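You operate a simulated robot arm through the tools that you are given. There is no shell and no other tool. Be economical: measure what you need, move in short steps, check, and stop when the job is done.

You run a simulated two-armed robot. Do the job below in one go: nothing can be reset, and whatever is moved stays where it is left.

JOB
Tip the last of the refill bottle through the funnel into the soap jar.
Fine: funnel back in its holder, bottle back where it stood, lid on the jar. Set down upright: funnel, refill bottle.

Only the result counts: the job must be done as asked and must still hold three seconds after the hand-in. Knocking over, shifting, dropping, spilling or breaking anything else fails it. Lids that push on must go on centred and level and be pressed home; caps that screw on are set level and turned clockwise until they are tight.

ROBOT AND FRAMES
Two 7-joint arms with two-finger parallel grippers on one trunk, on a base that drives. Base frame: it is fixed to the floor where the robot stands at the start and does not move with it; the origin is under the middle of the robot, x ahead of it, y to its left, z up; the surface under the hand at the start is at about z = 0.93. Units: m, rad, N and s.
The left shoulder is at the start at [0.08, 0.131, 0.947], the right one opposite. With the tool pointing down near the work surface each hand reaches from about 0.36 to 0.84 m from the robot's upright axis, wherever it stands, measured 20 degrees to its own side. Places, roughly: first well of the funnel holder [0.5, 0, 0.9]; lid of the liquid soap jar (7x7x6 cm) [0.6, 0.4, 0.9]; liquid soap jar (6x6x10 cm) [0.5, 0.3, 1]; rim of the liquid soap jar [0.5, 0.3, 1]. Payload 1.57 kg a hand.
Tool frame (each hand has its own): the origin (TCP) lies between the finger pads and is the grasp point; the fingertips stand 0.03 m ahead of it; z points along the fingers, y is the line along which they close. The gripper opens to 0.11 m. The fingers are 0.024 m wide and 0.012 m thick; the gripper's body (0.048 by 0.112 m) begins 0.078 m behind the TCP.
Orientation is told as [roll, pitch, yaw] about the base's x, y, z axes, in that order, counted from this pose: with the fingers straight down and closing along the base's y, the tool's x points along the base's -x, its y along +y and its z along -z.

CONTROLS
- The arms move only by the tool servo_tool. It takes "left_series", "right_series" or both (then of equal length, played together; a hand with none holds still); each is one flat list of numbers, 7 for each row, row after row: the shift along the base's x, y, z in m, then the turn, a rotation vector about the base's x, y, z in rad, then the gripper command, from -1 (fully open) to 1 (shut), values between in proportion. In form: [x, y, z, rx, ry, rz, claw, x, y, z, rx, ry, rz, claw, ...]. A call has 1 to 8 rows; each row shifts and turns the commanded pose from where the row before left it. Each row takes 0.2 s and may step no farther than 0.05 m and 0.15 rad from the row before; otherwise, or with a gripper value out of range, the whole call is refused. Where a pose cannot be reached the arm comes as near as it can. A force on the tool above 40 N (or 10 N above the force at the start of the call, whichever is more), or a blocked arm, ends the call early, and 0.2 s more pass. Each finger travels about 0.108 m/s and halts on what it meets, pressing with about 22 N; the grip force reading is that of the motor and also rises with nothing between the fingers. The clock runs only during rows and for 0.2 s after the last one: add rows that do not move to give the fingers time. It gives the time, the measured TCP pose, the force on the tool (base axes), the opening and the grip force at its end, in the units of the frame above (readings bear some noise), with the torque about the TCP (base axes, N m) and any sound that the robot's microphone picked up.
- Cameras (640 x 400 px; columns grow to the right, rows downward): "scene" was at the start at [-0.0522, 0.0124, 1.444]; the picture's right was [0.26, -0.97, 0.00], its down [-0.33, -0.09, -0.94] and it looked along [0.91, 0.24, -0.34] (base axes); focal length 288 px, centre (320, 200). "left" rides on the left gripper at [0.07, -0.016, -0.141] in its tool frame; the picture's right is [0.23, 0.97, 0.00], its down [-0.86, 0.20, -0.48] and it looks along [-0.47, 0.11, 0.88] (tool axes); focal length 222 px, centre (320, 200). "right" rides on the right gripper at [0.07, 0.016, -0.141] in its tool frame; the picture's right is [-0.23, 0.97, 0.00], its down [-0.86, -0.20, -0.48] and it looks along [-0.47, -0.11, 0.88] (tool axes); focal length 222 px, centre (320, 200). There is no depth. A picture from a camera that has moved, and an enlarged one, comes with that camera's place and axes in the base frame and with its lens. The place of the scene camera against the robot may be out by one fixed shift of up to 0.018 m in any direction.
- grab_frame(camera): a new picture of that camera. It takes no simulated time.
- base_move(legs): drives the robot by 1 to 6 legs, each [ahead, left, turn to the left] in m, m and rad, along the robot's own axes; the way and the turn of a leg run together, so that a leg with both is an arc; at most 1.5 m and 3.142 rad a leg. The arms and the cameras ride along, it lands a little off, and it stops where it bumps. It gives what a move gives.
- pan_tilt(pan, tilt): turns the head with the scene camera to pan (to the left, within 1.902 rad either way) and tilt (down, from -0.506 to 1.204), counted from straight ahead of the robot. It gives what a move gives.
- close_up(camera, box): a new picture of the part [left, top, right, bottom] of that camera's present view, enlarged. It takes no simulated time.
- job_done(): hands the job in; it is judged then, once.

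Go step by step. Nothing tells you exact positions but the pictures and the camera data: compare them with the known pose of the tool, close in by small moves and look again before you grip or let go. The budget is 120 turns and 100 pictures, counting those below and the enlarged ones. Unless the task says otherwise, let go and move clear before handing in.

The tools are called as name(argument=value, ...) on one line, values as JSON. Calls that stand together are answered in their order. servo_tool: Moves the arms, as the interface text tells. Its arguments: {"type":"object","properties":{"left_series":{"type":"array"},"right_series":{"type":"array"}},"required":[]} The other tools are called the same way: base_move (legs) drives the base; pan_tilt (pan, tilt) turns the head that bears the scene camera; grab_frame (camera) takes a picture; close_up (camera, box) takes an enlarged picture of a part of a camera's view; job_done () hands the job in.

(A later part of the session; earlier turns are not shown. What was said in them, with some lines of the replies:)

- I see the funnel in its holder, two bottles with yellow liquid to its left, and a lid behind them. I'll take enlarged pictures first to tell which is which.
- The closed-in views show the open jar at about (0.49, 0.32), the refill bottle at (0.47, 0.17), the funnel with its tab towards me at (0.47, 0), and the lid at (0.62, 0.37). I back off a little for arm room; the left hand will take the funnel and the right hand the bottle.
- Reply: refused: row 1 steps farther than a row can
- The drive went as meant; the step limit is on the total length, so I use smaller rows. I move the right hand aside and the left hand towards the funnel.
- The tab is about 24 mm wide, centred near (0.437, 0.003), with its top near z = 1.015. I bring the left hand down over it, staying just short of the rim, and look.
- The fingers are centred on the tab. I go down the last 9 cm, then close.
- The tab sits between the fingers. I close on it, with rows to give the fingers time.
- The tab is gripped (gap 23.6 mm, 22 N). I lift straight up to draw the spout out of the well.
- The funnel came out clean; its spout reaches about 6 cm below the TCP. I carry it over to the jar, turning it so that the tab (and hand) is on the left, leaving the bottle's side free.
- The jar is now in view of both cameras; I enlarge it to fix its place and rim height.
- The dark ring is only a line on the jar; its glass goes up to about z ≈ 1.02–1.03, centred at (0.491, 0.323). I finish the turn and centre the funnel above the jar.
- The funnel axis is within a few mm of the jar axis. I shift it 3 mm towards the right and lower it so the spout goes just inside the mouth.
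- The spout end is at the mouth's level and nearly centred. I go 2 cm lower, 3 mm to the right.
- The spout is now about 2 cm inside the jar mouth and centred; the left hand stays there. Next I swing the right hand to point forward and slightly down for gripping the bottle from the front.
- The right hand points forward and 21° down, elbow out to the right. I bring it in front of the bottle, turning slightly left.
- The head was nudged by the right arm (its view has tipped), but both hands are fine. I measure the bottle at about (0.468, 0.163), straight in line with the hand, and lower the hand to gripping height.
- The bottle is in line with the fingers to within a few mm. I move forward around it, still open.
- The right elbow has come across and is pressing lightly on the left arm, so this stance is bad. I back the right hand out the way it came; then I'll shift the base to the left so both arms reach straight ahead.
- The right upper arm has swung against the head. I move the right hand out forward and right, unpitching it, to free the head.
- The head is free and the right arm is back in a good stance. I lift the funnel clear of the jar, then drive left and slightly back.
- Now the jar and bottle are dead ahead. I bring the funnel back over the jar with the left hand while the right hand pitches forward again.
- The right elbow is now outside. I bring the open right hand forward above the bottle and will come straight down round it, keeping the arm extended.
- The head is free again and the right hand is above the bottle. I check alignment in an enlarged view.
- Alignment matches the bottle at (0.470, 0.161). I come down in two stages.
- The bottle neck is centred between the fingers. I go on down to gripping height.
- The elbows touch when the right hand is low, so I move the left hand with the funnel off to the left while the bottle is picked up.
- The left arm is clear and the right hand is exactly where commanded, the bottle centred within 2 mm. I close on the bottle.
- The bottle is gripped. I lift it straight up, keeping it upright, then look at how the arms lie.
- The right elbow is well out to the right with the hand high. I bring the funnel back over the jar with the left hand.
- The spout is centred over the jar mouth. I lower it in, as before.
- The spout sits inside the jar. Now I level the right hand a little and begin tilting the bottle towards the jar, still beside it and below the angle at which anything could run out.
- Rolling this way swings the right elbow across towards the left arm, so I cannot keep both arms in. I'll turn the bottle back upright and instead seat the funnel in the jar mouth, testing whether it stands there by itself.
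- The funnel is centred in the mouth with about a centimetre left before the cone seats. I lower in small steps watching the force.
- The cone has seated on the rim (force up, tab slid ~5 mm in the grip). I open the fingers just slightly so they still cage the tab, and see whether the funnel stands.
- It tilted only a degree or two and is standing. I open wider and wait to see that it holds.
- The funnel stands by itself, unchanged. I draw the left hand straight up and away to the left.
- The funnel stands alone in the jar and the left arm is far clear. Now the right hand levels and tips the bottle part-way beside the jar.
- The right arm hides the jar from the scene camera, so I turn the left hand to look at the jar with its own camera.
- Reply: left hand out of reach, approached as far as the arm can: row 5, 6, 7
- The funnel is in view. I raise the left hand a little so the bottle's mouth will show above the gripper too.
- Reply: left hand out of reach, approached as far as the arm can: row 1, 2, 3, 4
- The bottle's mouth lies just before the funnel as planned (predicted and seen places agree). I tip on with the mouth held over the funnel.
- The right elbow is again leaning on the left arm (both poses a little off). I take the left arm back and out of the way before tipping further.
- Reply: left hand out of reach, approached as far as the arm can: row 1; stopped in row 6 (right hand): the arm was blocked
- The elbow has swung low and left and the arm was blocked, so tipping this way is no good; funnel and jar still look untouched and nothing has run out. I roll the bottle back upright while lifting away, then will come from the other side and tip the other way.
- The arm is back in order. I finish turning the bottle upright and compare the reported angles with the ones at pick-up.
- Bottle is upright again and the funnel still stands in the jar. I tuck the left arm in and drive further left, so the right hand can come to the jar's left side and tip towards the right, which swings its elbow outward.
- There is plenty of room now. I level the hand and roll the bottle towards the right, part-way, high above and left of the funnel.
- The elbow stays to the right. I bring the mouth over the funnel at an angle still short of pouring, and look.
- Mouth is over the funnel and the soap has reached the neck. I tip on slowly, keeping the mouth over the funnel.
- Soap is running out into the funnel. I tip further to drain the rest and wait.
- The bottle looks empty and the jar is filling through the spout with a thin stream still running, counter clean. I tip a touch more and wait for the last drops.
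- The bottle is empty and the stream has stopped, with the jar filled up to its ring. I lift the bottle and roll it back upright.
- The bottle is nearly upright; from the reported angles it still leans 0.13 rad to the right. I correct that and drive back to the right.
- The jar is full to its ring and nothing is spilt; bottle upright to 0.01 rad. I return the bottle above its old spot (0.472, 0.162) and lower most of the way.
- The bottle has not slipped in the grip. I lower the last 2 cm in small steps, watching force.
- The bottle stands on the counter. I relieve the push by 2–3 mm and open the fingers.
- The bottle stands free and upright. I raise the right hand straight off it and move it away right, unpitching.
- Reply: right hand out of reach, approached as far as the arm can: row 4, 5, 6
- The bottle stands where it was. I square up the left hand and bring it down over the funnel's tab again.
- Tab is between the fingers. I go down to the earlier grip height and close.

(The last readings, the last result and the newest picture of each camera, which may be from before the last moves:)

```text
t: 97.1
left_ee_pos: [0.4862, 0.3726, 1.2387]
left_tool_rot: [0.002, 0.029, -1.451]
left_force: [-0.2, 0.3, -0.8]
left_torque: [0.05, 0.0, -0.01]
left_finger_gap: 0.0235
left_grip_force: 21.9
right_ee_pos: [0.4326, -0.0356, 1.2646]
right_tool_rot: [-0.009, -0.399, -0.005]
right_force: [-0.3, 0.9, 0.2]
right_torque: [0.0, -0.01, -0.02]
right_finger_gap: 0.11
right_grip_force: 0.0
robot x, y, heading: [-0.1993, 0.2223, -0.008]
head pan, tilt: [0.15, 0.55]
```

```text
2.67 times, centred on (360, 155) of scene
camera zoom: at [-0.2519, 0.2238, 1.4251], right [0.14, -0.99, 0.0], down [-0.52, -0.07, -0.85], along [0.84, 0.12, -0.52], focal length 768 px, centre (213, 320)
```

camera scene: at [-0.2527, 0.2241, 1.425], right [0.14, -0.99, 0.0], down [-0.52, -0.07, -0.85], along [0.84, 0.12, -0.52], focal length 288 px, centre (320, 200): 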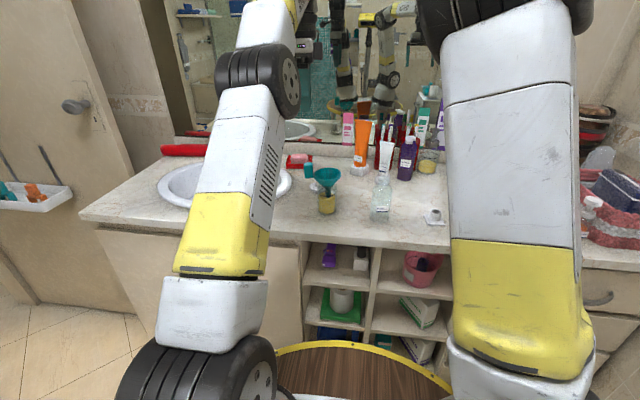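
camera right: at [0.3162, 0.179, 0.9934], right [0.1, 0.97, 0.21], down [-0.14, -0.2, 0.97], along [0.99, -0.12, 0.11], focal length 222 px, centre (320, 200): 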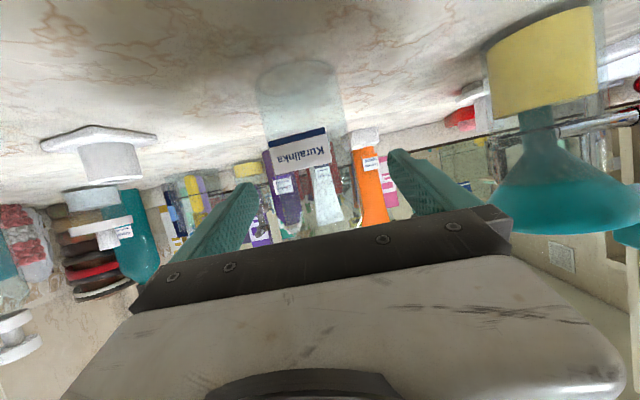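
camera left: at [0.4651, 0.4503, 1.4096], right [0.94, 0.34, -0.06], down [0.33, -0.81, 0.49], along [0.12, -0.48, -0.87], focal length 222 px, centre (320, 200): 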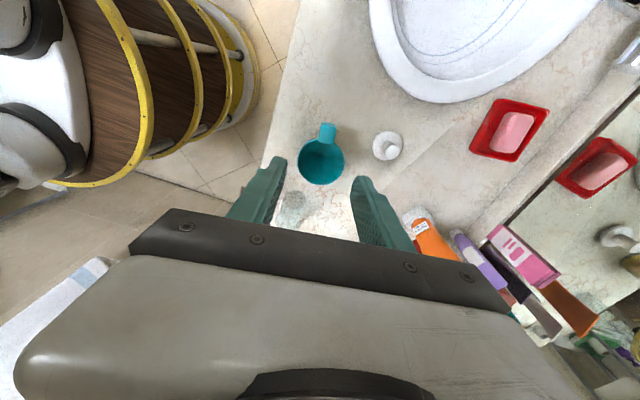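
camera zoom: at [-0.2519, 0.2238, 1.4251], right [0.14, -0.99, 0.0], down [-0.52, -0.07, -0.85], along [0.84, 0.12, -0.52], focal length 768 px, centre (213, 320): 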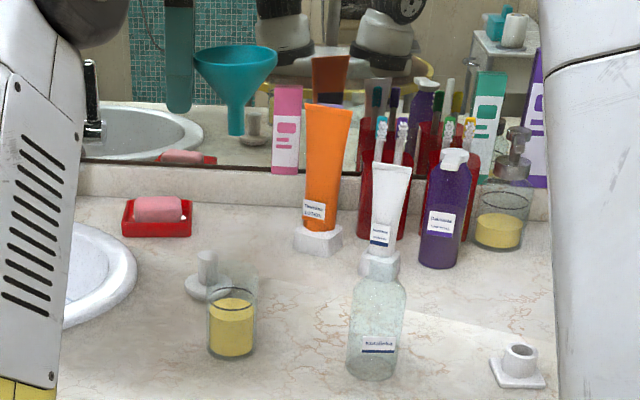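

The funnel is out and held upright; jar level reaches the ring. I drive back right so the left hand can reach the holder as it first did.

base_move(legs=[[0, -0.22, 0]])

servo_tool(left_series=[-0.005, -0.015, 0, 0, 0, 0.145, 1, -0.005, -0.018, 0, 0, 0, 0.145, 1, -0.005, -0.018, 0, 0, 0, 0.145, 1, -0.005, -0.018, 0, 0, 0, 0.145, 1, -0.006, -0.018, 0, 0, 0, 0.145, 1, -0.006, -0.018, 0, 0, 0, 0.145, 1, -0.006, -0.018, 0, 0, 0, 0.145, 1, -0.006, -0.018, 0, 0, 0, 0.145, 1], right_series=[0, -0.01, 0, 0, 0, 0, -1, 0, -0.02, 0, 0, 0, 0, -1, 0, -0.02, 0, 0, 0, 0, -1, 0, -0.02, 0, 0, 0, 0, -1, 0, -0.02, 0, 0, 0, 0, -1, 0, 0, 0, 0, 0, 0, -1, 0, 0, 0, 0, 0, 0, -1, 0, 0, 0, 0, 0, 0, -1])

```text
t: 98.8
left_ee_pos: [0.4843, 0.1532, 1.2392]
left_tool_rot: [0.001, 0.028, -1.455]
left_force: [-0.9, 0.2, -1.0]
left_torque: [0.0, 0.02, -0.02]
left_finger_gap: 0.0234
left_grip_force: 22.0
right_ee_pos: [0.431, -0.2568, 1.2642]
right_tool_rot: [-0.012, -0.398, -0.008]
right_force: [0.0, -0.3, -0.6]
right_torque: [0.0, -0.01, -0.02]
right_finger_gap: 0.11
right_grip_force: 0.0
robot x, y, heading: [-0.2021, 0.0039, -0.012]
head pan, tilt: [0.15, 0.55]
```

```text
t: 100.6
left_ee_pos: [0.4393, 0.0125, 1.2377]
left_tool_rot: [0.002, 0.03, -0.29]
left_force: [-0.1, -1.3, -0.5]
left_torque: [0.0, 0.03, 0.01]
left_finger_gap: 0.0234
left_grip_force: 22.2
right_ee_pos: [0.4311, -0.2554, 1.2657]
right_tool_rot: [-0.012, -0.397, -0.009]
right_force: [-0.1, -0.2, 0.3]
right_torque: [0.01, 0.01, 0.0]
right_finger_gap: 0.1102
right_grip_force: 0.0
right hand out of reach, approached as far as the arm can: row 1, 2, 3, 4, 5
robot x, y, heading: [-0.1993, 0.0059, -0.011]
head pan, tilt: [0.15, 0.55]
```

Two more small turns bring it over the holder; then I lower part-way and look.

servo_tool(left_series=[-0.002, -0.004, 0, 0, 0, 0.145, 1, -0.002, -0.005, 0, 0, 0, 0.145, 1, 0, 0, -0.04, 0, 0, 0, 1, 0, 0, -0.04, 0, 0, 0, 1, 0, 0, -0.04, 0, 0, 0, 1, 0, 0, -0.03, 0, 0, 0, 1, 0, 0, 0, 0, 0, 0, 1])

close_up(camera="scene", box=[280, 120, 420, 240])

```text
t: 102.2
left_ee_pos: [0.4373, 0.003, 1.0893]
left_tool_rot: [0.001, 0.028, -0.002]
left_force: [-0.6, 0.6, -0.4]
left_torque: [-0.01, -0.03, 0.01]
left_finger_gap: 0.0234
left_grip_force: 22.4
right_ee_pos: [0.4315, -0.2562, 1.2669]
right_tool_rot: [-0.009, -0.397, -0.01]
right_force: [0.2, 0.5, 0.2]
right_torque: [0.01, -0.03, 0.03]
right_finger_gap: 0.1102
right_grip_force: 0.1
robot x, y, heading: [-0.2043, 0.0046, -0.008]
head pan, tilt: [0.15, 0.55]
```

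```text
3.33 times, centred on (350, 180) of scene
camera zoom: at [-0.2539, 0.0069, 1.4251], right [0.14, -0.99, 0.0], down [-0.52, -0.07, -0.85], along [0.84, 0.12, -0.52], focal length 960 px, centre (220, 267)
```

zoom: 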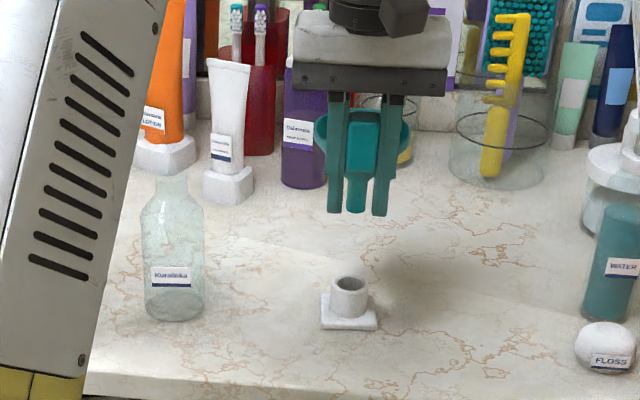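

The spout is over the well within about 2 mm. I trim slightly and lower until just before the well, then look again.

servo_tool(left_series=[-0.002, 0.001, -0.03, 0, 0, 0, 1, 0, 0, -0.025, 0, 0, 0, 1, 0, 0, 0, 0, 0, 0, 1])

close_up(camera="scene", box=[320, 160, 400, 220])

```text
t: 103.0
left_ee_pos: [0.4362, 0.0049, 1.0335]
left_tool_rot: [0.002, 0.03, 0.0]
left_force: [0.1, 0.8, -0.6]
left_torque: [0.01, 0.02, -0.03]
left_finger_gap: 0.0233
left_grip_force: 21.8
right_ee_pos: [0.4302, -0.2548, 1.2662]
right_tool_rot: [-0.008, -0.399, -0.009]
right_force: [-0.5, 0.8, -0.2]
right_torque: [0.0, -0.02, 0.02]
right_finger_gap: 0.1101
right_grip_force: 0.0
robot x, y, heading: [-0.1992, 0.0041, -0.016]
head pan, tilt: [0.15, 0.55]
```

```text
6.67 times, centred on (360, 190) of scene
camera zoom: at [-0.254, 0.0069, 1.4251], right [0.14, -0.99, 0.0], down [-0.52, -0.07, -0.85], along [0.84, 0.12, -0.52], focal length 1919 px, centre (53, 267)
```

zoom: 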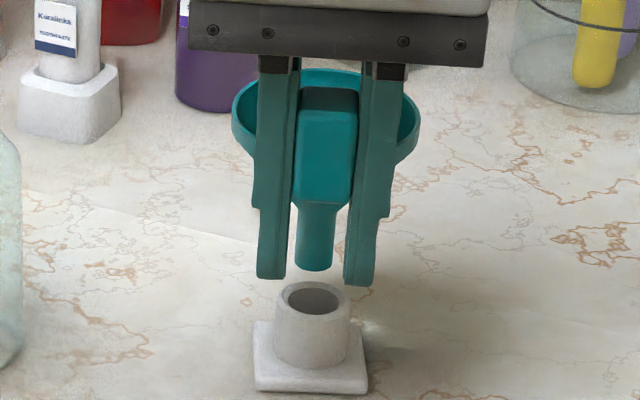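

Sideways it is dead on; in depth the spout looks a few mm too far forward. I shift it 5 mm towards me, lower a bit and look.

servo_tool(left_series=[-0.005, 0, -0.006, 0, 0, 0, 1, 0, 0, -0.006, 0, 0, 0, 1, 0, 0, 0, 0, 0, 0, 1])

close_up(camera="scene", box=[335, 175, 385, 215])

```text
t: 103.8
left_ee_pos: [0.4307, 0.0046, 1.0199]
left_tool_rot: [0.002, 0.027, -0.001]
left_force: [-0.6, 0.5, -0.2]
left_torque: [0.02, 0.03, -0.01]
left_finger_gap: 0.0237
left_grip_force: 21.8
right_ee_pos: [0.4305, -0.2551, 1.2662]
right_tool_rot: [-0.009, -0.397, -0.007]
right_force: [-0.2, -0.1, -0.1]
right_torque: [-0.01, 0.01, 0.01]
right_finger_gap: 0.1102
right_grip_force: 0.1
robot x, y, heading: [-0.1984, 0.0035, -0.014]
head pan, tilt: [0.15, 0.55]
```

```text
10.00 times, centred on (360, 195) of scene
camera zoom: at [-0.2539, 0.0069, 1.4251], right [0.14, -0.99, 0.0], down [-0.52, -0.07, -0.85], along [0.84, 0.12, -0.52], focal length 2879 px, centre (-80, 250)
```

zoom: 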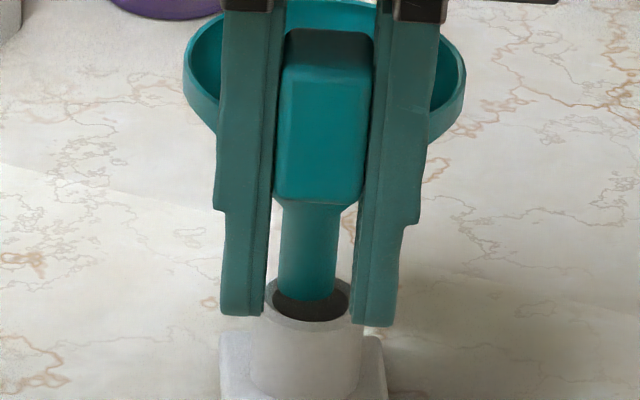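

The spout end is over the well opening. I lower in small steps, watching for side force.

servo_tool(left_series=[0, -0.001, -0.004, 0, 0, 0, 1, 0, 0, 0, 0, 0, 0, 1])

servo_tool(left_series=[0, 0, -0.004, 0, 0, 0, 1, 0, 0, 0, 0, 0, 0, 1])

close_up(camera="scene", box=[335, 175, 385, 215])

```text
t: 104.4
left_ee_pos: [0.4315, 0.0032, 1.0194]
left_tool_rot: [0.001, 0.024, -0.003]
left_force: [-4.1, 1.4, 15.9]
left_torque: [0.11, -0.65, 0.11]
left_finger_gap: 0.0235
left_grip_force: 22.0
right_ee_pos: [0.4291, -0.2537, 1.2657]
right_tool_rot: [-0.01, -0.4, -0.009]
right_force: [0.9, -0.6, 0.2]
right_torque: [-0.01, -0.01, 0.01]
right_finger_gap: 0.1099
right_grip_force: 0.1
robot x, y, heading: [-0.2019, 0.0087, -0.01]
head pan, tilt: [0.15, 0.55]
```

```text
t: 105.0
left_ee_pos: [0.4297, 0.0029, 1.0151]
left_tool_rot: [0.001, 0.028, -0.003]
left_force: [-7.7, -1.2, 16.5]
left_torque: [-0.15, -0.65, -0.05]
left_finger_gap: 0.0233
left_grip_force: 21.8
right_ee_pos: [0.4306, -0.2554, 1.266]
right_tool_rot: [-0.007, -0.401, -0.01]
right_force: [0.1, -1.2, 0.7]
right_torque: [0.02, 0.03, -0.01]
right_finger_gap: 0.1097
right_grip_force: 0.0
robot x, y, heading: [-0.2006, 0.0039, -0.013]
head pan, tilt: [0.15, 0.55]
```

```text
10.00 times, centred on (360, 195) of scene
camera zoom: at [-0.2549, 0.0068, 1.425], right [0.14, -0.99, 0.0], down [-0.52, -0.07, -0.85], along [0.84, 0.12, -0.52], focal length 2879 px, centre (-80, 250)
```

zoom: 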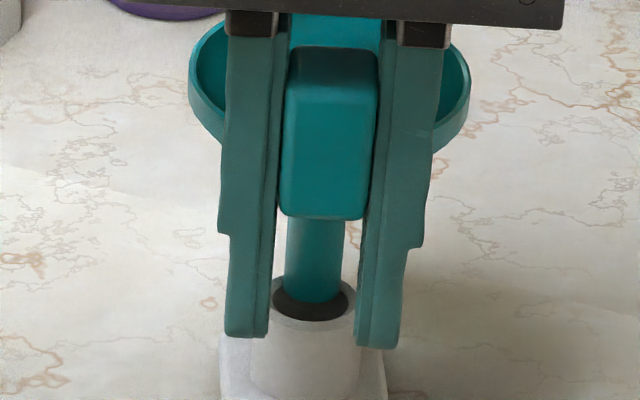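

It touched the rim's far side (the dark opening shows in front of the spout, and the force pushes towards me). I lift 5 mm, shift 4 mm nearer, and try again.

servo_tool(left_series=[0, 0, 0.006, 0, 0, 0, 1, -0.004, -0.0005, 0, 0, 0, 0, 1, 0, 0, -0.004, 0, 0, 0, 1, 0, 0, 0, 0, 0, 0, 1])

servo_tool(left_series=[0, 0, -0.004, 0, 0, 0, 1, 0, 0, 0, 0, 0, 0, 1])

close_up(camera="scene", box=[335, 175, 385, 215])

```text
t: 106.0
left_ee_pos: [0.4262, 0.0035, 1.015]
left_tool_rot: [0.0, 0.03, -0.001]
left_force: [-0.2, 0.2, 0.1]
left_torque: [0.03, 0.0, -0.01]
left_finger_gap: 0.0233
left_grip_force: 21.7
right_ee_pos: [0.4302, -0.2551, 1.265]
right_tool_rot: [-0.01, -0.398, -0.008]
right_force: [0.7, -0.2, -0.3]
right_torque: [0.0, -0.03, 0.0]
right_finger_gap: 0.11
right_grip_force: 0.1
robot x, y, heading: [-0.2032, 0.0039, -0.013]
head pan, tilt: [0.15, 0.55]
```

```text
t: 106.6
left_ee_pos: [0.4263, 0.0031, 1.0134]
left_tool_rot: [0.003, 0.028, -0.004]
left_force: [-5.5, 1.4, 16.2]
left_torque: [0.03, -0.74, 0.06]
left_finger_gap: 0.0239
left_grip_force: 22.2
right_ee_pos: [0.429, -0.2546, 1.2658]
right_tool_rot: [-0.009, -0.399, -0.008]
right_force: [0.2, -0.1, -0.6]
right_torque: [0.02, -0.02, 0.0]
right_finger_gap: 0.1099
right_grip_force: 0.1
robot x, y, heading: [-0.1999, 0.0058, -0.013]
head pan, tilt: [0.15, 0.55]
```

```text
10.00 times, centred on (360, 195) of scene
camera zoom: at [-0.2548, 0.0069, 1.425], right [0.14, -0.99, 0.0], down [-0.52, -0.07, -0.85], along [0.84, 0.12, -0.52], focal length 2879 px, centre (-80, 250)
```

zoom: 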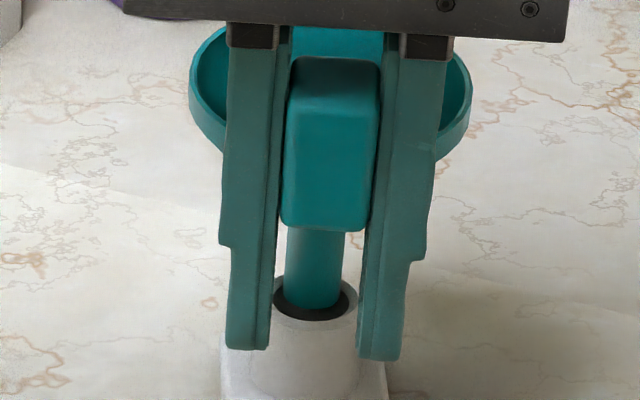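

Closer; the gap in front shows another 4 mm is needed. I repeat with that shift.

servo_tool(left_series=[0, 0, 0.005, 0, 0, 0, 1, -0.004, 0, 0, 0, 0, 0, 1, 0, 0, -0.005, 0, 0, 0, 1, 0, 0, 0, 0, 0, 0, 1])

servo_tool(left_series=[0, 0, -0.004, 0, 0, 0, 1, 0, 0, 0, 0, 0, 0, 1])

```text
t: 107.6
left_ee_pos: [0.4217, 0.0025, 1.0121]
left_tool_rot: [0.002, 0.03, -0.003]
left_force: [-0.2, 0.6, -0.6]
left_torque: [0.02, -0.02, 0.0]
left_finger_gap: 0.0235
left_grip_force: 22.2
right_ee_pos: [0.4298, -0.2557, 1.2647]
right_tool_rot: [-0.009, -0.398, -0.009]
right_force: [0.3, -0.8, 0.7]
right_torque: [0.01, -0.01, 0.02]
right_finger_gap: 0.1102
right_grip_force: 0.2
robot x, y, heading: [-0.2013, 0.0054, -0.015]
head pan, tilt: [0.15, 0.55]
```

```text
t: 108.2
left_ee_pos: [0.4224, 0.0017, 1.009]
left_tool_rot: [0.001, 0.028, -0.004]
left_force: [-0.3, 0.6, -0.8]
left_torque: [0.01, 0.0, 0.01]
left_finger_gap: 0.0236
left_grip_force: 22.1
right_ee_pos: [0.4292, -0.2549, 1.2655]
right_tool_rot: [-0.009, -0.398, -0.01]
right_force: [-0.1, -0.3, 0.7]
right_torque: [0.03, 0.03, 0.0]
right_finger_gap: 0.1099
right_grip_force: 0.0
robot x, y, heading: [-0.1999, 0.0057, -0.013]
head pan, tilt: [0.15, 0.55]
```

No force now: the spout is in the well. I keep lowering in small steps.

servo_tool(left_series=[0, 0, -0.005, 0, 0, 0, 1, 0, 0, 0, 0, 0, 0, 1])

servo_tool(left_series=[0, 0, -0.005, 0, 0, 0, 1, 0, 0, 0, 0, 0, 0, 1])

close_up(camera="scene", box=[320, 165, 400, 225])

```text
t: 108.8
left_ee_pos: [0.4234, 0.0025, 1.0032]
left_tool_rot: [0.001, 0.031, -0.004]
left_force: [-0.3, 0.6, -0.7]
left_torque: [0.02, 0.06, 0.03]
left_finger_gap: 0.0234
left_grip_force: 21.7
right_ee_pos: [0.4319, -0.2554, 1.2652]
right_tool_rot: [-0.008, -0.398, -0.01]
right_force: [-0.1, -0.3, -0.2]
right_torque: [-0.03, 0.01, -0.01]
right_finger_gap: 0.1096
right_grip_force: 0.0
robot x, y, heading: [-0.2028, 0.0071, -0.008]
head pan, tilt: [0.15, 0.55]
```

```text
t: 109.4
left_ee_pos: [0.4225, 0.0033, 0.9972]
left_tool_rot: [0.001, 0.031, -0.004]
left_force: [0.7, 0.0, -0.6]
left_torque: [-0.04, 0.05, -0.01]
left_finger_gap: 0.0235
left_grip_force: 21.5
right_ee_pos: [0.4307, -0.2555, 1.2655]
right_tool_rot: [-0.011, -0.397, -0.008]
right_force: [0.4, -0.6, 0.0]
right_torque: [0.01, 0.01, 0.01]
right_finger_gap: 0.1097
right_grip_force: 0.0
robot x, y, heading: [-0.2051, 0.0086, -0.012]
head pan, tilt: [0.15, 0.55]
```

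```text
6.67 times, centred on (360, 195) of scene
camera zoom: at [-0.254, 0.0069, 1.4251], right [0.14, -0.99, 0.0], down [-0.52, -0.07, -0.85], along [0.84, 0.12, -0.52], focal length 1919 px, centre (53, 233)
```

zoom: 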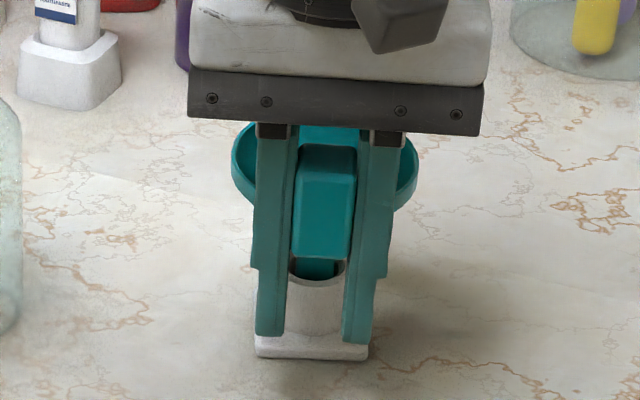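

servo_tool(left_series=[0, 0, -0.004, 0, 0, 0, 1, 0, 0, 0, 0, 0, 0, 1])

servo_tool(left_series=[0, 0, -0.003, 0, 0, 0, 1, 0, 0, 0, 0, 0, 0, 1])

```text
t: 110.0
left_ee_pos: [0.4235, 0.004, 0.9924]
left_tool_rot: [0.002, 0.033, -0.004]
left_force: [-1.0, -0.5, -1.0]
left_torque: [-0.02, 0.02, -0.02]
left_finger_gap: 0.0232
left_grip_force: 22.0
right_ee_pos: [0.431, -0.2559, 1.2653]
right_tool_rot: [-0.009, -0.397, -0.008]
right_force: [0.5, -0.8, 0.2]
right_torque: [0.01, 0.04, 0.02]
right_finger_gap: 0.1096
right_grip_force: 0.2
robot x, y, heading: [-0.2016, 0.0045, -0.012]
head pan, tilt: [0.15, 0.55]
```

```text
t: 110.6
left_ee_pos: [0.424, 0.0035, 0.9898]
left_tool_rot: [0.002, 0.028, -0.004]
left_force: [0.2, -0.6, -0.2]
left_torque: [0.01, 0.01, -0.05]
left_finger_gap: 0.0235
left_grip_force: 21.9
right_ee_pos: [0.4299, -0.2552, 1.2661]
right_tool_rot: [-0.009, -0.398, -0.009]
right_force: [-0.5, -0.6, -0.7]
right_torque: [-0.02, 0.0, 0.01]
right_finger_gap: 0.11
right_grip_force: 0.0
robot x, y, heading: [-0.202, 0.004, -0.015]
head pan, tilt: [0.15, 0.55]
```

servo_tool(left_series=[0, 0, -0.003, 0, 0, 0, 1, 0, 0, 0, 0, 0, 0, 1])

servo_tool(left_series=[0, 0, -0.003, 0, 0, 0, 1, 0, 0, 0, 0, 0, 0, 1])

```text
t: 111.2
left_ee_pos: [0.4232, 0.0041, 0.9869]
left_tool_rot: [0.002, 0.027, -0.003]
left_force: [-0.6, -0.3, 8.5]
left_torque: [0.0, -0.33, -0.02]
left_finger_gap: 0.0235
left_grip_force: 22.1
right_ee_pos: [0.4297, -0.2549, 1.2653]
right_tool_rot: [-0.009, -0.398, -0.008]
right_force: [0.3, 0.4, -0.5]
right_torque: [0.02, 0.02, -0.01]
right_finger_gap: 0.11
right_grip_force: 0.0
robot x, y, heading: [-0.2001, 0.0033, -0.011]
head pan, tilt: [0.15, 0.55]
```

```text
t: 111.8
left_ee_pos: [0.4233, 0.0035, 0.985]
left_tool_rot: [0.0, 0.028, -0.005]
left_force: [-6.3, 1.5, 18.2]
left_torque: [0.04, -0.65, 0.06]
left_finger_gap: 0.0236
left_grip_force: 21.9
right_ee_pos: [0.4298, -0.2552, 1.2649]
right_tool_rot: [-0.011, -0.4, -0.009]
right_force: [-0.1, 0.1, -0.3]
right_torque: [-0.02, 0.01, -0.02]
right_finger_gap: 0.1099
right_grip_force: 0.1
robot x, y, heading: [-0.2038, 0.0062, -0.009]
head pan, tilt: [0.15, 0.55]
```

The funnel is seated in the holder (force rises at z ≈ 0.987). I relax and open, then draw straight up.

servo_tool(left_series=[0, 0, 0.002, 0, 0, 0, 1, 0, 0, 0, 0, 0, 0, 0.4, 0, 0, 0, 0, 0, 0, 0, 0, 0, 0, 0, 0, 0, -0.3, 0, 0, 0, 0, 0, 0, -0.3])

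servo_tool(left_series=[0, 0, 0.02, 0, 0, 0, -0.3, 0, 0, 0.03, 0, 0, 0, -0.3, 0, 0, 0.04, 0, 0, 0, -0.3, 0, 0, 0.04, 0, -0.028, 0, -0.3, 0, 0, 0.04, 0, 0, 0, -0.3, 0, 0, 0.04, 0, 0, 0, -0.3, 0, 0.03, 0.03, 0, 0, 0, -0.3, 0, 0.04, 0, 0, 0, 0, -0.3])

close_up(camera="scene", box=[220, 120, 420, 250])

```text
t: 113.0
left_ee_pos: [0.4227, 0.0032, 0.9864]
left_tool_rot: [0.002, 0.031, -0.004]
left_force: [0.1, 0.5, -0.1]
left_torque: [-0.02, 0.0, 0.01]
left_finger_gap: 0.0716
left_grip_force: 0.1
right_ee_pos: [0.4309, -0.2569, 1.2662]
right_tool_rot: [-0.009, -0.397, -0.009]
right_force: [0.2, 0.4, 0.5]
right_torque: [-0.02, -0.01, -0.01]
right_finger_gap: 0.1097
right_grip_force: 0.2
robot x, y, heading: [-0.2019, 0.0062, -0.015]
head pan, tilt: [0.15, 0.55]
```

```text
t: 114.8
left_ee_pos: [0.425, 0.0705, 1.2265]
left_tool_rot: [0.001, 0.002, -0.005]
left_force: [1.2, -0.1, -0.2]
left_torque: [0.06, 0.03, 0.04]
left_finger_gap: 0.0715
left_grip_force: 0.2
right_ee_pos: [0.4309, -0.2552, 1.2647]
right_tool_rot: [-0.008, -0.397, -0.008]
right_force: [0.4, -0.1, -1.1]
right_torque: [0.1, -0.01, -0.02]
right_finger_gap: 0.1101
right_grip_force: 0.1
robot x, y, heading: [-0.1968, 0.0055, -0.012]
head pan, tilt: [0.15, 0.55]
```

```text
3.08 times, centred on (320, 185) of scene
camera zoom: at [-0.2539, 0.0064, 1.4251], right [0.14, -0.99, 0.0], down [-0.52, -0.07, -0.85], along [0.84, 0.12, -0.52], focal length 886 px, centre (320, 246)
```

zoom: 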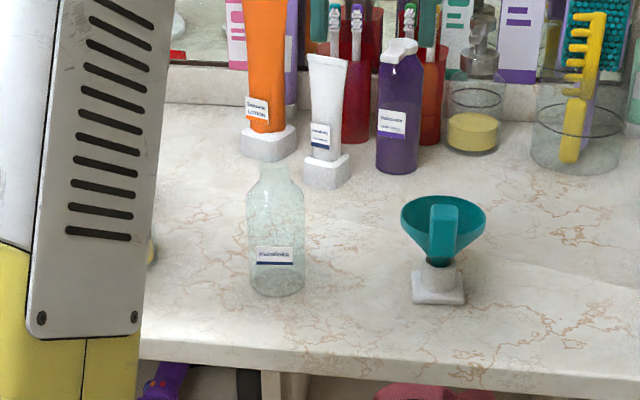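

The funnel is back upright in its holder and the bottle stands in place. I have one picture left, so I'll save it for locating jar and lid; first I drive left and forward for reach.

base_move(legs=[[0, 0.15, 0], [0.1, 0, 0.012]])

servo_tool(left_series=[0, 0.03, 0.005, 0, 0, 0, -0.3, 0, 0.03, 0.005, 0, 0, 0, -0.3, 0, 0.03, 0.005, 0, 0, 0, -0.3, 0, 0.02, 0.005, 0, 0, 0, -0.3, 0, 0, 0, 0, 0, 0, -0.3])

```text
t: 116.9
left_ee_pos: [0.5237, 0.2314, 1.2269]
left_tool_rot: [0.001, 0.001, 0.009]
left_force: [-0.8, -0.4, 0.0]
left_torque: [0.01, -0.04, -0.01]
left_finger_gap: 0.0715
left_grip_force: 0.0
right_ee_pos: [0.5349, -0.0944, 1.2651]
right_tool_rot: [-0.01, -0.398, 0.006]
right_force: [-0.6, 0.8, -0.4]
right_torque: [0.01, -0.04, -0.01]
right_finger_gap: 0.11
right_grip_force: 0.1
robot x, y, heading: [-0.1026, 0.1572, 0.003]
head pan, tilt: [0.15, 0.55]
```

```text
t: 118.1
left_ee_pos: [0.5258, 0.3403, 1.2455]
left_tool_rot: [0.003, 0.0, 0.009]
left_force: [-0.1, -0.8, -1.0]
left_torque: [-0.02, -0.06, 0.01]
left_finger_gap: 0.0715
left_grip_force: 0.1
right_ee_pos: [0.5352, -0.0945, 1.2643]
right_tool_rot: [-0.009, -0.398, 0.007]
right_force: [-0.7, 0.4, -0.1]
right_torque: [-0.01, 0.01, 0.01]
right_finger_gap: 0.11
right_grip_force: 0.1
robot x, y, heading: [-0.1033, 0.1587, -0.0]
head pan, tilt: [0.15, 0.55]
```

I open the fingers wide and set the hand so jar and lid both lie between them, then use the last picture.

servo_tool(left_series=[-0.02, 0.003, 0.005, 0, 0, -0.009, -1, 0, 0, 0, 0, 0, 0, -1, 0, 0, 0, 0, 0, 0, -1])

close_up(camera="left", box=[240, 90, 400, 200])

```text
t: 118.9
left_ee_pos: [0.5069, 0.3437, 1.2508]
left_tool_rot: [0.002, 0.001, 0.001]
left_force: [0.0, 0.1, -0.7]
left_torque: [-0.02, 0.0, 0.0]
left_finger_gap: 0.1105
left_grip_force: 0.1
right_ee_pos: [0.5353, -0.0959, 1.2662]
right_tool_rot: [-0.011, -0.398, 0.005]
right_force: [0.2, -0.1, 0.6]
right_torque: [0.0, 0.01, -0.01]
right_finger_gap: 0.1098
right_grip_force: 0.1
robot x, y, heading: [-0.1025, 0.1535, 0.002]
head pan, tilt: [0.15, 0.55]
```

```text
3.64 times, centred on (320, 145) of left
camera zoom: at [0.4377, 0.3278, 1.3928], right [-0.23, 0.97, 0.0], down [0.86, 0.2, 0.48], along [0.47, 0.11, -0.88], focal length 808 px, centre (320, 400)
```

zoom: 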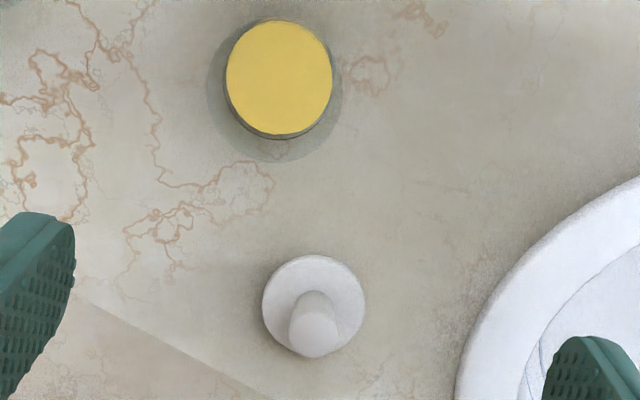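

The last picture puts the jar at (0.491, 0.3205) and the lid at (0.619, 0.367), knob about 27 mm thick with its top near z = 0.978. I go over the lid and down round the knob.

servo_tool(left_series=[0.037, 0.008, 0, 0, 0, 0, -0.45, 0.037, 0.008, 0, 0, 0, 0, -0.45, 0.0375, 0.0075, 0, 0, 0, 0, -0.45, 0, 0, -0.04, 0, 0, 0, -0.45, 0, 0, -0.045, 0, 0, 0, -0.45, 0, 0, -0.045, 0, 0, 0, -0.45, 0, 0, -0.045, 0, 0, 0, -0.45, 0, 0, 0, 0, 0, 0, -0.45])

servo_tool(left_series=[0, 0, 0, 0, 0, 0, -0.45])

servo_tool(left_series=[0, 0, 0, 0, 0, 0, -0.45])

```text
t: 120.7
left_ee_pos: [0.6084, 0.3658, 1.0767]
left_tool_rot: [0.001, -0.001, 0.002]
left_force: [-0.8, -0.7, -0.3]
left_torque: [-0.03, -0.04, -0.01]
left_finger_gap: 0.0798
left_grip_force: 0.1
left hand out of reach, approached as far as the arm can: row 3
right_ee_pos: [0.5351, -0.0948, 1.2655]
right_tool_rot: [-0.01, -0.397, 0.005]
right_force: [-0.3, 1.1, 0.3]
right_torque: [0.0, 0.0, -0.02]
right_finger_gap: 0.1099
right_grip_force: 0.0
robot x, y, heading: [-0.1007, 0.1581, 0.003]
head pan, tilt: [0.15, 0.55]
```

```text
t: 121.1
left_ee_pos: [0.6096, 0.3663, 1.0779]
left_tool_rot: [0.001, 0.001, 0.002]
left_force: [-0.1, -0.2, -0.5]
left_torque: [0.0, 0.02, -0.01]
left_finger_gap: 0.0799
left_grip_force: 0.1
right_ee_pos: [0.5358, -0.0941, 1.2654]
right_tool_rot: [-0.009, -0.397, 0.004]
right_force: [0.0, 0.3, 0.5]
right_torque: [-0.02, -0.02, -0.01]
right_finger_gap: 0.1099
right_grip_force: 0.1
robot x, y, heading: [-0.0971, 0.1567, -0.0]
head pan, tilt: [0.15, 0.55]
```

```text
t: 121.5
left_ee_pos: [0.6079, 0.3661, 1.0772]
left_tool_rot: [0.001, 0.003, 0.003]
left_force: [-0.6, 0.1, -0.7]
left_torque: [0.03, -0.01, -0.01]
left_finger_gap: 0.0798
left_grip_force: 0.0
right_ee_pos: [0.5349, -0.0948, 1.2652]
right_tool_rot: [-0.012, -0.398, 0.006]
right_force: [0.8, -0.2, 0.6]
right_torque: [-0.02, -0.02, -0.02]
right_finger_gap: 0.11
right_grip_force: 0.0
robot x, y, heading: [-0.0967, 0.1535, -0.0]
head pan, tilt: [0.15, 0.55]
```

Reach was short at height; averaged reading is (0.6086, 0.366, 1.077). I make up the missing centimetre here, and check.

servo_tool(left_series=[0.0105, 0.001, -0.03, 0, 0, 0, -0.45, 0, 0, 0, 0, 0, 0, -0.45])

servo_tool(left_series=[0, 0, 0, 0, 0, 0, -0.45])

```text
t: 122.1
left_ee_pos: [0.6157, 0.3677, 1.0476]
left_tool_rot: [0.002, 0.003, 0.001]
left_force: [-0.3, 0.0, 0.2]
left_torque: [-0.02, 0.02, -0.02]
left_finger_gap: 0.0799
left_grip_force: 0.0
right_ee_pos: [0.5357, -0.0951, 1.265]
right_tool_rot: [-0.01, -0.398, 0.005]
right_force: [0.5, 0.3, 0.2]
right_torque: [0.01, -0.03, 0.03]
right_finger_gap: 0.1101
right_grip_force: 0.0
robot x, y, heading: [-0.0993, 0.1577, 0.006]
head pan, tilt: [0.15, 0.55]
```

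```text
t: 122.5
left_ee_pos: [0.617, 0.3661, 1.0474]
left_tool_rot: [0.0, 0.003, 0.001]
left_force: [0.5, -0.6, -0.5]
left_torque: [0.03, 0.02, 0.03]
left_finger_gap: 0.0799
left_grip_force: 0.1
right_ee_pos: [0.5349, -0.0951, 1.265]
right_tool_rot: [-0.01, -0.397, 0.005]
right_force: [-0.3, 0.4, -0.2]
right_torque: [-0.01, -0.02, -0.01]
right_finger_gap: 0.1102
right_grip_force: 0.1
robot x, y, heading: [-0.1021, 0.1571, 0.0]
head pan, tilt: [0.15, 0.55]
```

servo_tool(left_series=[0.002, 0, -0.03, 0, 0, 0, -0.45, 0, 0, -0.025, 0, 0, 0, -0.45, 0, 0, -0.01, 0, 0, 0, -0.45, 0, 0, 0, 0, 0, 0, -0.45])

servo_tool(left_series=[0, 0, 0, 0, 0, 0, -0.45])

```text
t: 123.5
left_ee_pos: [0.618, 0.3692, 0.9799]
left_tool_rot: [0.002, -0.001, 0.003]
left_force: [-0.4, -0.4, 0.4]
left_torque: [0.01, -0.06, 0.0]
left_finger_gap: 0.0797
left_grip_force: 0.1
right_ee_pos: [0.5342, -0.0961, 1.2668]
right_tool_rot: [-0.012, -0.396, 0.004]
right_force: [-1.1, -0.6, 0.5]
right_torque: [-0.02, 0.0, -0.03]
right_finger_gap: 0.1098
right_grip_force: 0.0
robot x, y, heading: [-0.1039, 0.1562, -0.001]
head pan, tilt: [0.15, 0.55]
```

```text
t: 123.9
left_ee_pos: [0.6177, 0.3679, 0.9783]
left_tool_rot: [0.002, 0.002, 0.003]
left_force: [-0.2, -0.9, -1.4]
left_torque: [0.01, 0.02, 0.02]
left_finger_gap: 0.0798
left_grip_force: 0.0
right_ee_pos: [0.536, -0.0958, 1.2661]
right_tool_rot: [-0.011, -0.397, 0.005]
right_force: [-0.7, 0.9, 0.0]
right_torque: [0.01, 0.03, 0.0]
right_finger_gap: 0.11
right_grip_force: 0.2
robot x, y, heading: [-0.1004, 0.1546, -0.001]
head pan, tilt: [0.15, 0.55]
```

No contact yet and the height is right. I close gently on the knob.

servo_tool(left_series=[0.001, -0.001, 0.002, 0, 0, 0, 0, 0, 0, 0, 0, 0, 0, 0.3, 0, 0, 0, 0, 0, 0, 0.5, 0, 0, 0, 0, 0, 0, 1, 0, 0, 0, 0, 0, 0, 1])

servo_tool(left_series=[0, 0, 0, 0, 0, 0, 1])

```text
t: 125.1
left_ee_pos: [0.6176, 0.3659, 0.9806]
left_tool_rot: [0.001, 0.0, 0.002]
left_force: [0.4, -0.7, 1.3]
left_torque: [0.01, 0.05, 0.03]
left_finger_gap: 0.0267
left_grip_force: 21.9
right_ee_pos: [0.5355, -0.0956, 1.2657]
right_tool_rot: [-0.011, -0.398, 0.004]
right_force: [-0.5, 0.1, 0.1]
right_torque: [0.03, 0.02, -0.03]
right_finger_gap: 0.1101
right_grip_force: 0.1
robot x, y, heading: [-0.0995, 0.1533, 0.002]
head pan, tilt: [0.15, 0.55]
```

```text
t: 125.5
left_ee_pos: [0.6178, 0.3671, 0.9816]
left_tool_rot: [0.002, 0.002, 0.002]
left_force: [0.1, 0.6, 0.8]
left_torque: [0.01, -0.01, 0.01]
left_finger_gap: 0.0268
left_grip_force: 21.8
right_ee_pos: [0.5352, -0.0944, 1.2655]
right_tool_rot: [-0.009, -0.398, 0.005]
right_force: [-0.5, -0.3, 0.3]
right_torque: [-0.02, -0.03, -0.02]
right_finger_gap: 0.1102
right_grip_force: 0.1
robot x, y, heading: [-0.1011, 0.1583, 0.002]
head pan, tilt: [0.15, 0.55]
```

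The knob is gripped across its full 27 mm. I lift the lid and carry it by the measured offset (−0.1275, −0.0465) to above the jar.

servo_tool(left_series=[0, 0, 0.03, 0, 0, 0, 1, 0, 0, 0.04, 0, 0, 0, 1, -0.02, 0, 0.04, 0, 0, 0, 1, -0.03, -0.0115, 0.03, 0, 0, 0, 1, -0.03, -0.0115, 0, 0, 0, 0, 1, -0.03, -0.0115, 0, 0, 0, 0, 1, -0.0175, -0.012, 0, 0, 0, 0, 1, 0, 0, 0, 0, 0, 0, 1])

servo_tool(left_series=[0, 0, 0, 0, 0, 0, 1])

servo_tool(left_series=[0, 0, 0, 0, 0, 0, 1])

```text
t: 127.3
left_ee_pos: [0.4891, 0.3185, 1.1222]
left_tool_rot: [0.002, 0.0, 0.004]
left_force: [0.7, 0.2, 0.0]
left_torque: [0.0, 0.01, -0.02]
left_finger_gap: 0.0266
left_grip_force: 21.9
right_ee_pos: [0.5351, -0.0952, 1.2657]
right_tool_rot: [-0.012, -0.397, 0.006]
right_force: [-0.5, -0.6, -0.3]
right_torque: [-0.01, 0.01, 0.0]
right_finger_gap: 0.1098
right_grip_force: 0.1
robot x, y, heading: [-0.1012, 0.1542, -0.003]
head pan, tilt: [0.15, 0.55]
```

```text
t: 127.7
left_ee_pos: [0.4906, 0.3176, 1.1223]
left_tool_rot: [0.002, -0.001, 0.001]
left_force: [0.6, 0.4, 0.0]
left_torque: [-0.02, 0.0, 0.01]
left_finger_gap: 0.0266
left_grip_force: 21.8
right_ee_pos: [0.5349, -0.0948, 1.2652]
right_tool_rot: [-0.011, -0.399, 0.005]
right_force: [-0.2, 0.1, 0.2]
right_torque: [0.03, 0.01, 0.01]
right_finger_gap: 0.1101
right_grip_force: 0.1
robot x, y, heading: [-0.1006, 0.1543, 0.003]
head pan, tilt: [0.15, 0.55]
```

```text
t: 128.1
left_ee_pos: [0.49, 0.319, 1.1231]
left_tool_rot: [0.003, 0.003, 0.002]
left_force: [0.6, 0.0, -0.9]
left_torque: [0.0, 0.0, -0.01]
left_finger_gap: 0.0265
left_grip_force: 21.9
right_ee_pos: [0.5348, -0.0946, 1.2652]
right_tool_rot: [-0.012, -0.398, 0.005]
right_force: [0.7, 0.2, -0.2]
right_torque: [0.01, 0.0, 0.0]
right_finger_gap: 0.1098
right_grip_force: 0.1
robot x, y, heading: [-0.0992, 0.1587, 0.006]
head pan, tilt: [0.15, 0.55]
```

Over the jar at about (0.490, 0.319). I nudge 1 mm left and lower slowly, watching force and torque for the first touch.

servo_tool(left_series=[0, 0.001, -0.02, 0, 0, 0, 1, 0, 0, -0.01, 0, 0, 0, 1, 0, 0, 0, 0, 0, 0, 1])

servo_tool(left_series=[0, 0, -0.004, 0, 0, 0, 1, 0, 0, 0, 0, 0, 0, 1])

servo_tool(left_series=[0, 0, -0.004, 0, 0, 0, 1, 0, 0, 0, 0, 0, 0, 1])

```text
t: 128.9
left_ee_pos: [0.491, 0.3206, 1.0921]
left_tool_rot: [0.002, 0.001, 0.001]
left_force: [-0.9, 0.3, 0.0]
left_torque: [0.02, 0.01, 0.03]
left_finger_gap: 0.0267
left_grip_force: 21.9
right_ee_pos: [0.5356, -0.0955, 1.266]
right_tool_rot: [-0.01, -0.398, 0.004]
right_force: [-0.3, -0.1, -0.3]
right_torque: [0.0, 0.02, 0.0]
right_finger_gap: 0.1097
right_grip_force: 0.0
robot x, y, heading: [-0.101, 0.1538, -0.002]
head pan, tilt: [0.15, 0.55]
```

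```text
t: 129.5
left_ee_pos: [0.4913, 0.3205, 1.0886]
left_tool_rot: [0.002, 0.0, 0.002]
left_force: [-0.7, 0.0, 0.2]
left_torque: [-0.01, -0.01, -0.02]
left_finger_gap: 0.0265
left_grip_force: 22.5
right_ee_pos: [0.5357, -0.0942, 1.2651]
right_tool_rot: [-0.01, -0.398, 0.005]
right_force: [-0.6, 0.8, -0.1]
right_torque: [-0.01, 0.0, -0.07]
right_finger_gap: 0.1099
right_grip_force: 0.1
robot x, y, heading: [-0.1003, 0.1556, 0.0]
head pan, tilt: [0.15, 0.55]
```

```text
t: 130.1
left_ee_pos: [0.4905, 0.321, 1.083]
left_tool_rot: [0.003, 0.001, 0.002]
left_force: [-0.1, -0.2, -0.5]
left_torque: [-0.01, 0.0, -0.01]
left_finger_gap: 0.0266
left_grip_force: 22.0
right_ee_pos: [0.5349, -0.0948, 1.2657]
right_tool_rot: [-0.011, -0.398, 0.005]
right_force: [-0.3, 0.4, -0.3]
right_torque: [0.04, 0.04, -0.02]
right_finger_gap: 0.1097
right_grip_force: 0.1
robot x, y, heading: [-0.1007, 0.1564, -0.004]
head pan, tilt: [0.15, 0.55]
```

servo_tool(left_series=[0, 0, -0.003, 0, 0, 0, 1, 0, 0, 0, 0, 0, 0, 1])

servo_tool(left_series=[0, 0, -0.003, 0, 0, 0, 1, 0, 0, 0, 0, 0, 0, 1])

servo_tool(left_series=[0, 0, -0.003, 0, 0, 0, 1, 0, 0, 0, 0, 0, 0, 1])

```text
t: 130.7
left_ee_pos: [0.4911, 0.3202, 1.081]
left_tool_rot: [0.001, 0.001, 0.002]
left_force: [-0.6, 0.3, 10.0]
left_torque: [-0.09, 0.28, -0.03]
left_finger_gap: 0.0267
left_grip_force: 21.9
right_ee_pos: [0.5346, -0.0967, 1.2664]
right_tool_rot: [-0.009, -0.398, 0.005]
right_force: [0.1, -0.8, -0.3]
right_torque: [0.03, 0.01, -0.02]
right_finger_gap: 0.1098
right_grip_force: 0.0
robot x, y, heading: [-0.0966, 0.1547, 0.002]
head pan, tilt: [0.15, 0.55]
```

```text
t: 131.3
left_ee_pos: [0.4907, 0.3213, 1.0783]
left_tool_rot: [0.0, 0.001, 0.002]
left_force: [0.8, 0.4, 13.3]
left_torque: [-0.15, 0.38, -0.03]
left_finger_gap: 0.0264
left_grip_force: 21.9
right_ee_pos: [0.5351, -0.0952, 1.2648]
right_tool_rot: [-0.007, -0.396, 0.005]
right_force: [0.6, -0.8, 0.2]
right_torque: [0.02, 0.02, 0.02]
right_finger_gap: 0.11
right_grip_force: 0.1
robot x, y, heading: [-0.0988, 0.1566, 0.004]
head pan, tilt: [0.15, 0.55]
```

```text
t: 131.9
left_ee_pos: [0.49, 0.3197, 1.0744]
left_tool_rot: [0.0, 0.002, 0.001]
left_force: [2.3, -0.2, 1.2]
left_torque: [0.1, -0.15, 0.0]
left_finger_gap: 0.0264
left_grip_force: 22.0
right_ee_pos: [0.5356, -0.0949, 1.2656]
right_tool_rot: [-0.011, -0.4, 0.005]
right_force: [0.1, 0.4, -0.7]
right_torque: [-0.03, 0.01, 0.04]
right_finger_gap: 0.1097
right_grip_force: 0.1
robot x, y, heading: [-0.1013, 0.1573, 0.002]
head pan, tilt: [0.15, 0.55]
```

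It touched at the predicted height on one edge, then slipped in with the force falling away – it seems to have found the rim. I ease 1 mm in the direction of the side force and keep lowering.

servo_tool(left_series=[0.001, 0, 0, 0, 0, 0, 1, 0, 0, 0, 0, 0, 0, 1])

servo_tool(left_series=[0, 0, -0.002, 0, 0, 0, 1, 0, 0, 0, 0, 0, 0, 1])

servo_tool(left_series=[0, 0, -0.002, 0, 0, 0, 1, 0, 0, 0, 0, 0, 0, 1])

```text
t: 132.5
left_ee_pos: [0.4914, 0.3199, 1.0747]
left_tool_rot: [0.003, 0.001, 0.003]
left_force: [1.4, 0.1, -0.3]
left_torque: [-0.02, -0.04, 0.02]
left_finger_gap: 0.0266
left_grip_force: 22.0
right_ee_pos: [0.5356, -0.0947, 1.2655]
right_tool_rot: [-0.011, -0.398, 0.006]
right_force: [0.0, -0.6, 0.0]
right_torque: [0.01, 0.03, -0.01]
right_finger_gap: 0.1103
right_grip_force: 0.2
robot x, y, heading: [-0.0987, 0.1555, 0.006]
head pan, tilt: [0.15, 0.55]
```

```text
t: 133.1
left_ee_pos: [0.4917, 0.3205, 1.0738]
left_tool_rot: [0.002, 0.002, 0.001]
left_force: [0.8, -0.4, 0.5]
left_torque: [0.0, -0.02, -0.03]
left_finger_gap: 0.0264
left_grip_force: 22.0
right_ee_pos: [0.5353, -0.0958, 1.2646]
right_tool_rot: [-0.01, -0.398, 0.005]
right_force: [-0.1, -0.3, 0.2]
right_torque: [0.01, -0.02, 0.01]
right_finger_gap: 0.1099
right_grip_force: 0.0
robot x, y, heading: [-0.0987, 0.1553, 0.002]
head pan, tilt: [0.15, 0.55]
```

```text
t: 133.7
left_ee_pos: [0.4926, 0.3221, 1.0726]
left_tool_rot: [0.002, -0.001, 0.002]
left_force: [3.1, 0.8, 5.2]
left_torque: [0.12, -0.22, -0.01]
left_finger_gap: 0.0261
left_grip_force: 22.6
right_ee_pos: [0.5352, -0.096, 1.2657]
right_tool_rot: [-0.011, -0.396, 0.005]
right_force: [0.5, 0.4, -0.2]
right_torque: [0.02, -0.01, 0.02]
right_finger_gap: 0.1099
right_grip_force: 0.2
robot x, y, heading: [-0.0985, 0.1601, 0.003]
head pan, tilt: [0.15, 0.55]
```

servo_tool(left_series=[0, 0, -0.002, 0, 0, 0, 1, 0, 0, 0, 0, 0, 0, 1])

servo_tool(left_series=[0, 0, -0.002, 0, 0, 0, 1, 0, 0, 0, 0, 0, 0, 1])

servo_tool(left_series=[0, 0, -0.002, 0, 0, 0, 1, 0, 0, 0, 0, 0, 0, 1])

```text
t: 134.3
left_ee_pos: [0.4918, 0.3195, 1.0692]
left_tool_rot: [0.001, -0.001, 0.002]
left_force: [2.5, -2.9, 14.0]
left_torque: [0.01, -0.39, 0.05]
left_finger_gap: 0.0265
left_grip_force: 21.8
right_ee_pos: [0.5342, -0.0953, 1.2656]
right_tool_rot: [-0.009, -0.396, 0.005]
right_force: [-0.2, -0.6, 0.1]
right_torque: [0.03, 0.01, 0.02]
right_finger_gap: 0.11
right_grip_force: 0.1
robot x, y, heading: [-0.0987, 0.1541, 0.006]
head pan, tilt: [0.15, 0.55]
```

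```text
t: 134.9
left_ee_pos: [0.4921, 0.3207, 1.0688]
left_tool_rot: [0.002, 0.001, 0.001]
left_force: [-1.9, -3.2, 21.7]
left_torque: [0.04, 0.13, 0.07]
left_finger_gap: 0.0264
left_grip_force: 22.2
right_ee_pos: [0.534, -0.0946, 1.2653]
right_tool_rot: [-0.01, -0.4, 0.006]
right_force: [-0.6, 0.0, -0.2]
right_torque: [-0.01, 0.01, 0.01]
right_finger_gap: 0.1098
right_grip_force: 0.1
robot x, y, heading: [-0.0986, 0.1562, -0.002]
head pan, tilt: [0.15, 0.55]
```

```text
t: 135.6
left_ee_pos: [0.4923, 0.3211, 1.0678]
left_tool_rot: [0.002, -0.004, 0.001]
left_force: [0.3, 0.2, 5.5]
left_torque: [0.1, 0.0, 0.03]
left_finger_gap: 0.0262
left_grip_force: 21.7
right_ee_pos: [0.5351, -0.0949, 1.2654]
right_tool_rot: [-0.011, -0.397, 0.006]
right_force: [0.3, -0.1, -0.2]
right_torque: [0.02, -0.02, 0.0]
right_finger_gap: 0.1098
right_grip_force: 0.0
robot x, y, heading: [-0.0952, 0.1534, 0.001]
head pan, tilt: [0.15, 0.55]
stopped in row 2 (left hand): the force on the tool passed its limit at 41 N (the readings are from after the stop); the commanded pose is now the measured one
```

It took 41 N and then relaxed with no torque left: the lid appears pressed home and level. I push once more lightly to confirm a firm stop.

servo_tool(left_series=[0, 0, -0.0015, 0, 0, 0, 1, 0, 0, 0, 0, 0, 0, 1])

servo_tool(left_series=[0, 0, -0.001, 0, 0, 0, 1, 0, 0, 0, 0, 0, 0, 1])

```text
t: 136.2
left_ee_pos: [0.4921, 0.3193, 1.068]
left_tool_rot: [0.004, -0.006, 0.002]
left_force: [-1.8, 0.1, 25.0]
left_torque: [0.05, 0.32, -0.01]
left_finger_gap: 0.0264
left_grip_force: 22.4
right_ee_pos: [0.5347, -0.0966, 1.2663]
right_tool_rot: [-0.008, -0.399, 0.004]
right_force: [-0.8, -0.2, 0.0]
right_torque: [0.03, 0.0, -0.03]
right_finger_gap: 0.11
right_grip_force: 0.1
robot x, y, heading: [-0.1007, 0.1537, -0.001]
head pan, tilt: [0.15, 0.55]
```

```text
t: 136.6
left_ee_pos: [0.494, 0.3202, 1.0678]
left_tool_rot: [0.001, -0.01, 0.002]
left_force: [-1.3, 0.5, 4.8]
left_torque: [0.0, 0.2, -0.02]
left_finger_gap: 0.0263
left_grip_force: 21.9
right_ee_pos: [0.5355, -0.0947, 1.266]
right_tool_rot: [-0.011, -0.397, 0.005]
right_force: [0.6, 0.8, 0.4]
right_torque: [0.0, 0.02, -0.01]
right_finger_gap: 0.11
right_grip_force: 0.0
robot x, y, heading: [-0.0976, 0.1546, -0.0]
head pan, tilt: [0.15, 0.55]
stopped in row 2 (left hand): the force on the tool passed its limit at 42 N (the readings are from after the stop); the commanded pose is now the measured one
```

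There is a firm stop (25–42 N with no travel). I open, rise, then press once on the knob's top with closed fingertips to make sure it is level and home.

servo_tool(left_series=[0, 0, 0.0015, 0, 0, 0, 1, 0, 0, 0, 0, 0, 0, 0.3, 0, 0, 0, 0, 0, 0, 0, 0, 0, 0, 0, 0, 0, 0, 0, 0, 0.03, 0, 0.008, 0, 0, 0, 0, 0.035, 0, 0, 0, 0, 0, 0, 0, 0, 0, 0, 1, 0, 0, 0, 0, 0, 0, 1])

servo_tool(left_series=[-0.001, 0, -0.015, 0, 0, 0, 1, 0, 0, -0.01, 0, 0, 0, 1, 0, 0, -0.005, 0, 0, 0, 1, 0, 0, -0.003, 0, 0, 0, 1, 0, 0, 0, 0, 0, 0, 1])

```text
t: 138.4
left_ee_pos: [0.4944, 0.3202, 1.1341]
left_tool_rot: [0.001, 0.002, 0.001]
left_force: [0.2, 0.2, 0.8]
left_torque: [0.02, -0.01, 0.0]
left_finger_gap: 0.0
left_grip_force: 21.2
right_ee_pos: [0.535, -0.0944, 1.265]
right_tool_rot: [-0.009, -0.398, 0.004]
right_force: [0.6, 0.0, 0.0]
right_torque: [0.02, 0.02, 0.03]
right_finger_gap: 0.1101
right_grip_force: 0.1
robot x, y, heading: [-0.0975, 0.1546, 0.0]
head pan, tilt: [0.15, 0.55]
```

```text
t: 139.4
left_ee_pos: [0.4938, 0.3196, 1.1082]
left_tool_rot: [-0.001, -0.009, 0.001]
left_force: [-2.1, -0.7, 8.7]
left_torque: [0.0, 0.12, -0.03]
left_finger_gap: 0.0
left_grip_force: 21.6
right_ee_pos: [0.535, -0.0945, 1.2664]
right_tool_rot: [-0.012, -0.399, 0.005]
right_force: [0.2, 0.5, 0.1]
right_torque: [0.0, -0.03, -0.02]
right_finger_gap: 0.1101
right_grip_force: 0.1
robot x, y, heading: [-0.0976, 0.1593, 0.0]
head pan, tilt: [0.15, 0.55]
stopped in row 4 (left hand): the force on the tool passed its limit at 45 N (the readings are from after the stop); the commanded pose is now the measured one
```

Knob top stands at z ≈ 1.078, just where a seated 6 cm lid should be, and it bore 45 N without giving. I lift the left hand clear and away.

servo_tool(left_series=[0, 0, 0.03, 0, 0.009, 0, 1, 0, 0, 0.04, 0, 0, 0, 1, -0.01, 0, 0.04, 0, 0, 0, 1, -0.02, 0.02, 0.03, 0, 0, 0, 1, -0.03, 0.03, 0, 0, 0, 0, 1, -0.03, 0.03, 0, 0, 0, 0, 1, 0, 0, 0, 0, 0, 0, 1, 0, 0, 0, 0, 0, 0, 1])

```text
t: 141.2
left_ee_pos: [0.4034, 0.3992, 1.2456]
left_tool_rot: [0.001, 0.002, 0.002]
left_force: [-0.2, -0.6, 0.0]
left_torque: [-0.04, 0.0, -0.03]
left_finger_gap: 0.0002
left_grip_force: 21.6
right_ee_pos: [0.5356, -0.0945, 1.2648]
right_tool_rot: [-0.012, -0.397, 0.004]
right_force: [-0.3, -0.4, -0.4]
right_torque: [0.0, -0.01, 0.01]
right_finger_gap: 0.1097
right_grip_force: 0.0
robot x, y, heading: [-0.0999, 0.1554, -0.0]
head pan, tilt: [0.15, 0.55]
```

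Both hands are clear: the soap is in the jar, the bottle and funnel are back upright in their places, and the lid is pressed on. I hand the job in.

job_done()

```text
The job is handed in.
```

I emptied the refill bottle through the funnel into the soap jar and handed the job in; the last pictures showed no spill.

- **Bottle:** it is empty and stands upright where it was.
- **Funnel:** it is back upright in its holder, as a picture confirmed.
- **Lid:** it is on the jar and took about 45 N on the knob without giving. I had no pictures left by then, so I judged by force and height readings alone that it is centred, level and fully home.
- **Jar:** it may have shifted 1–2 mm when I seated the funnel in it and later pressed the lid on.
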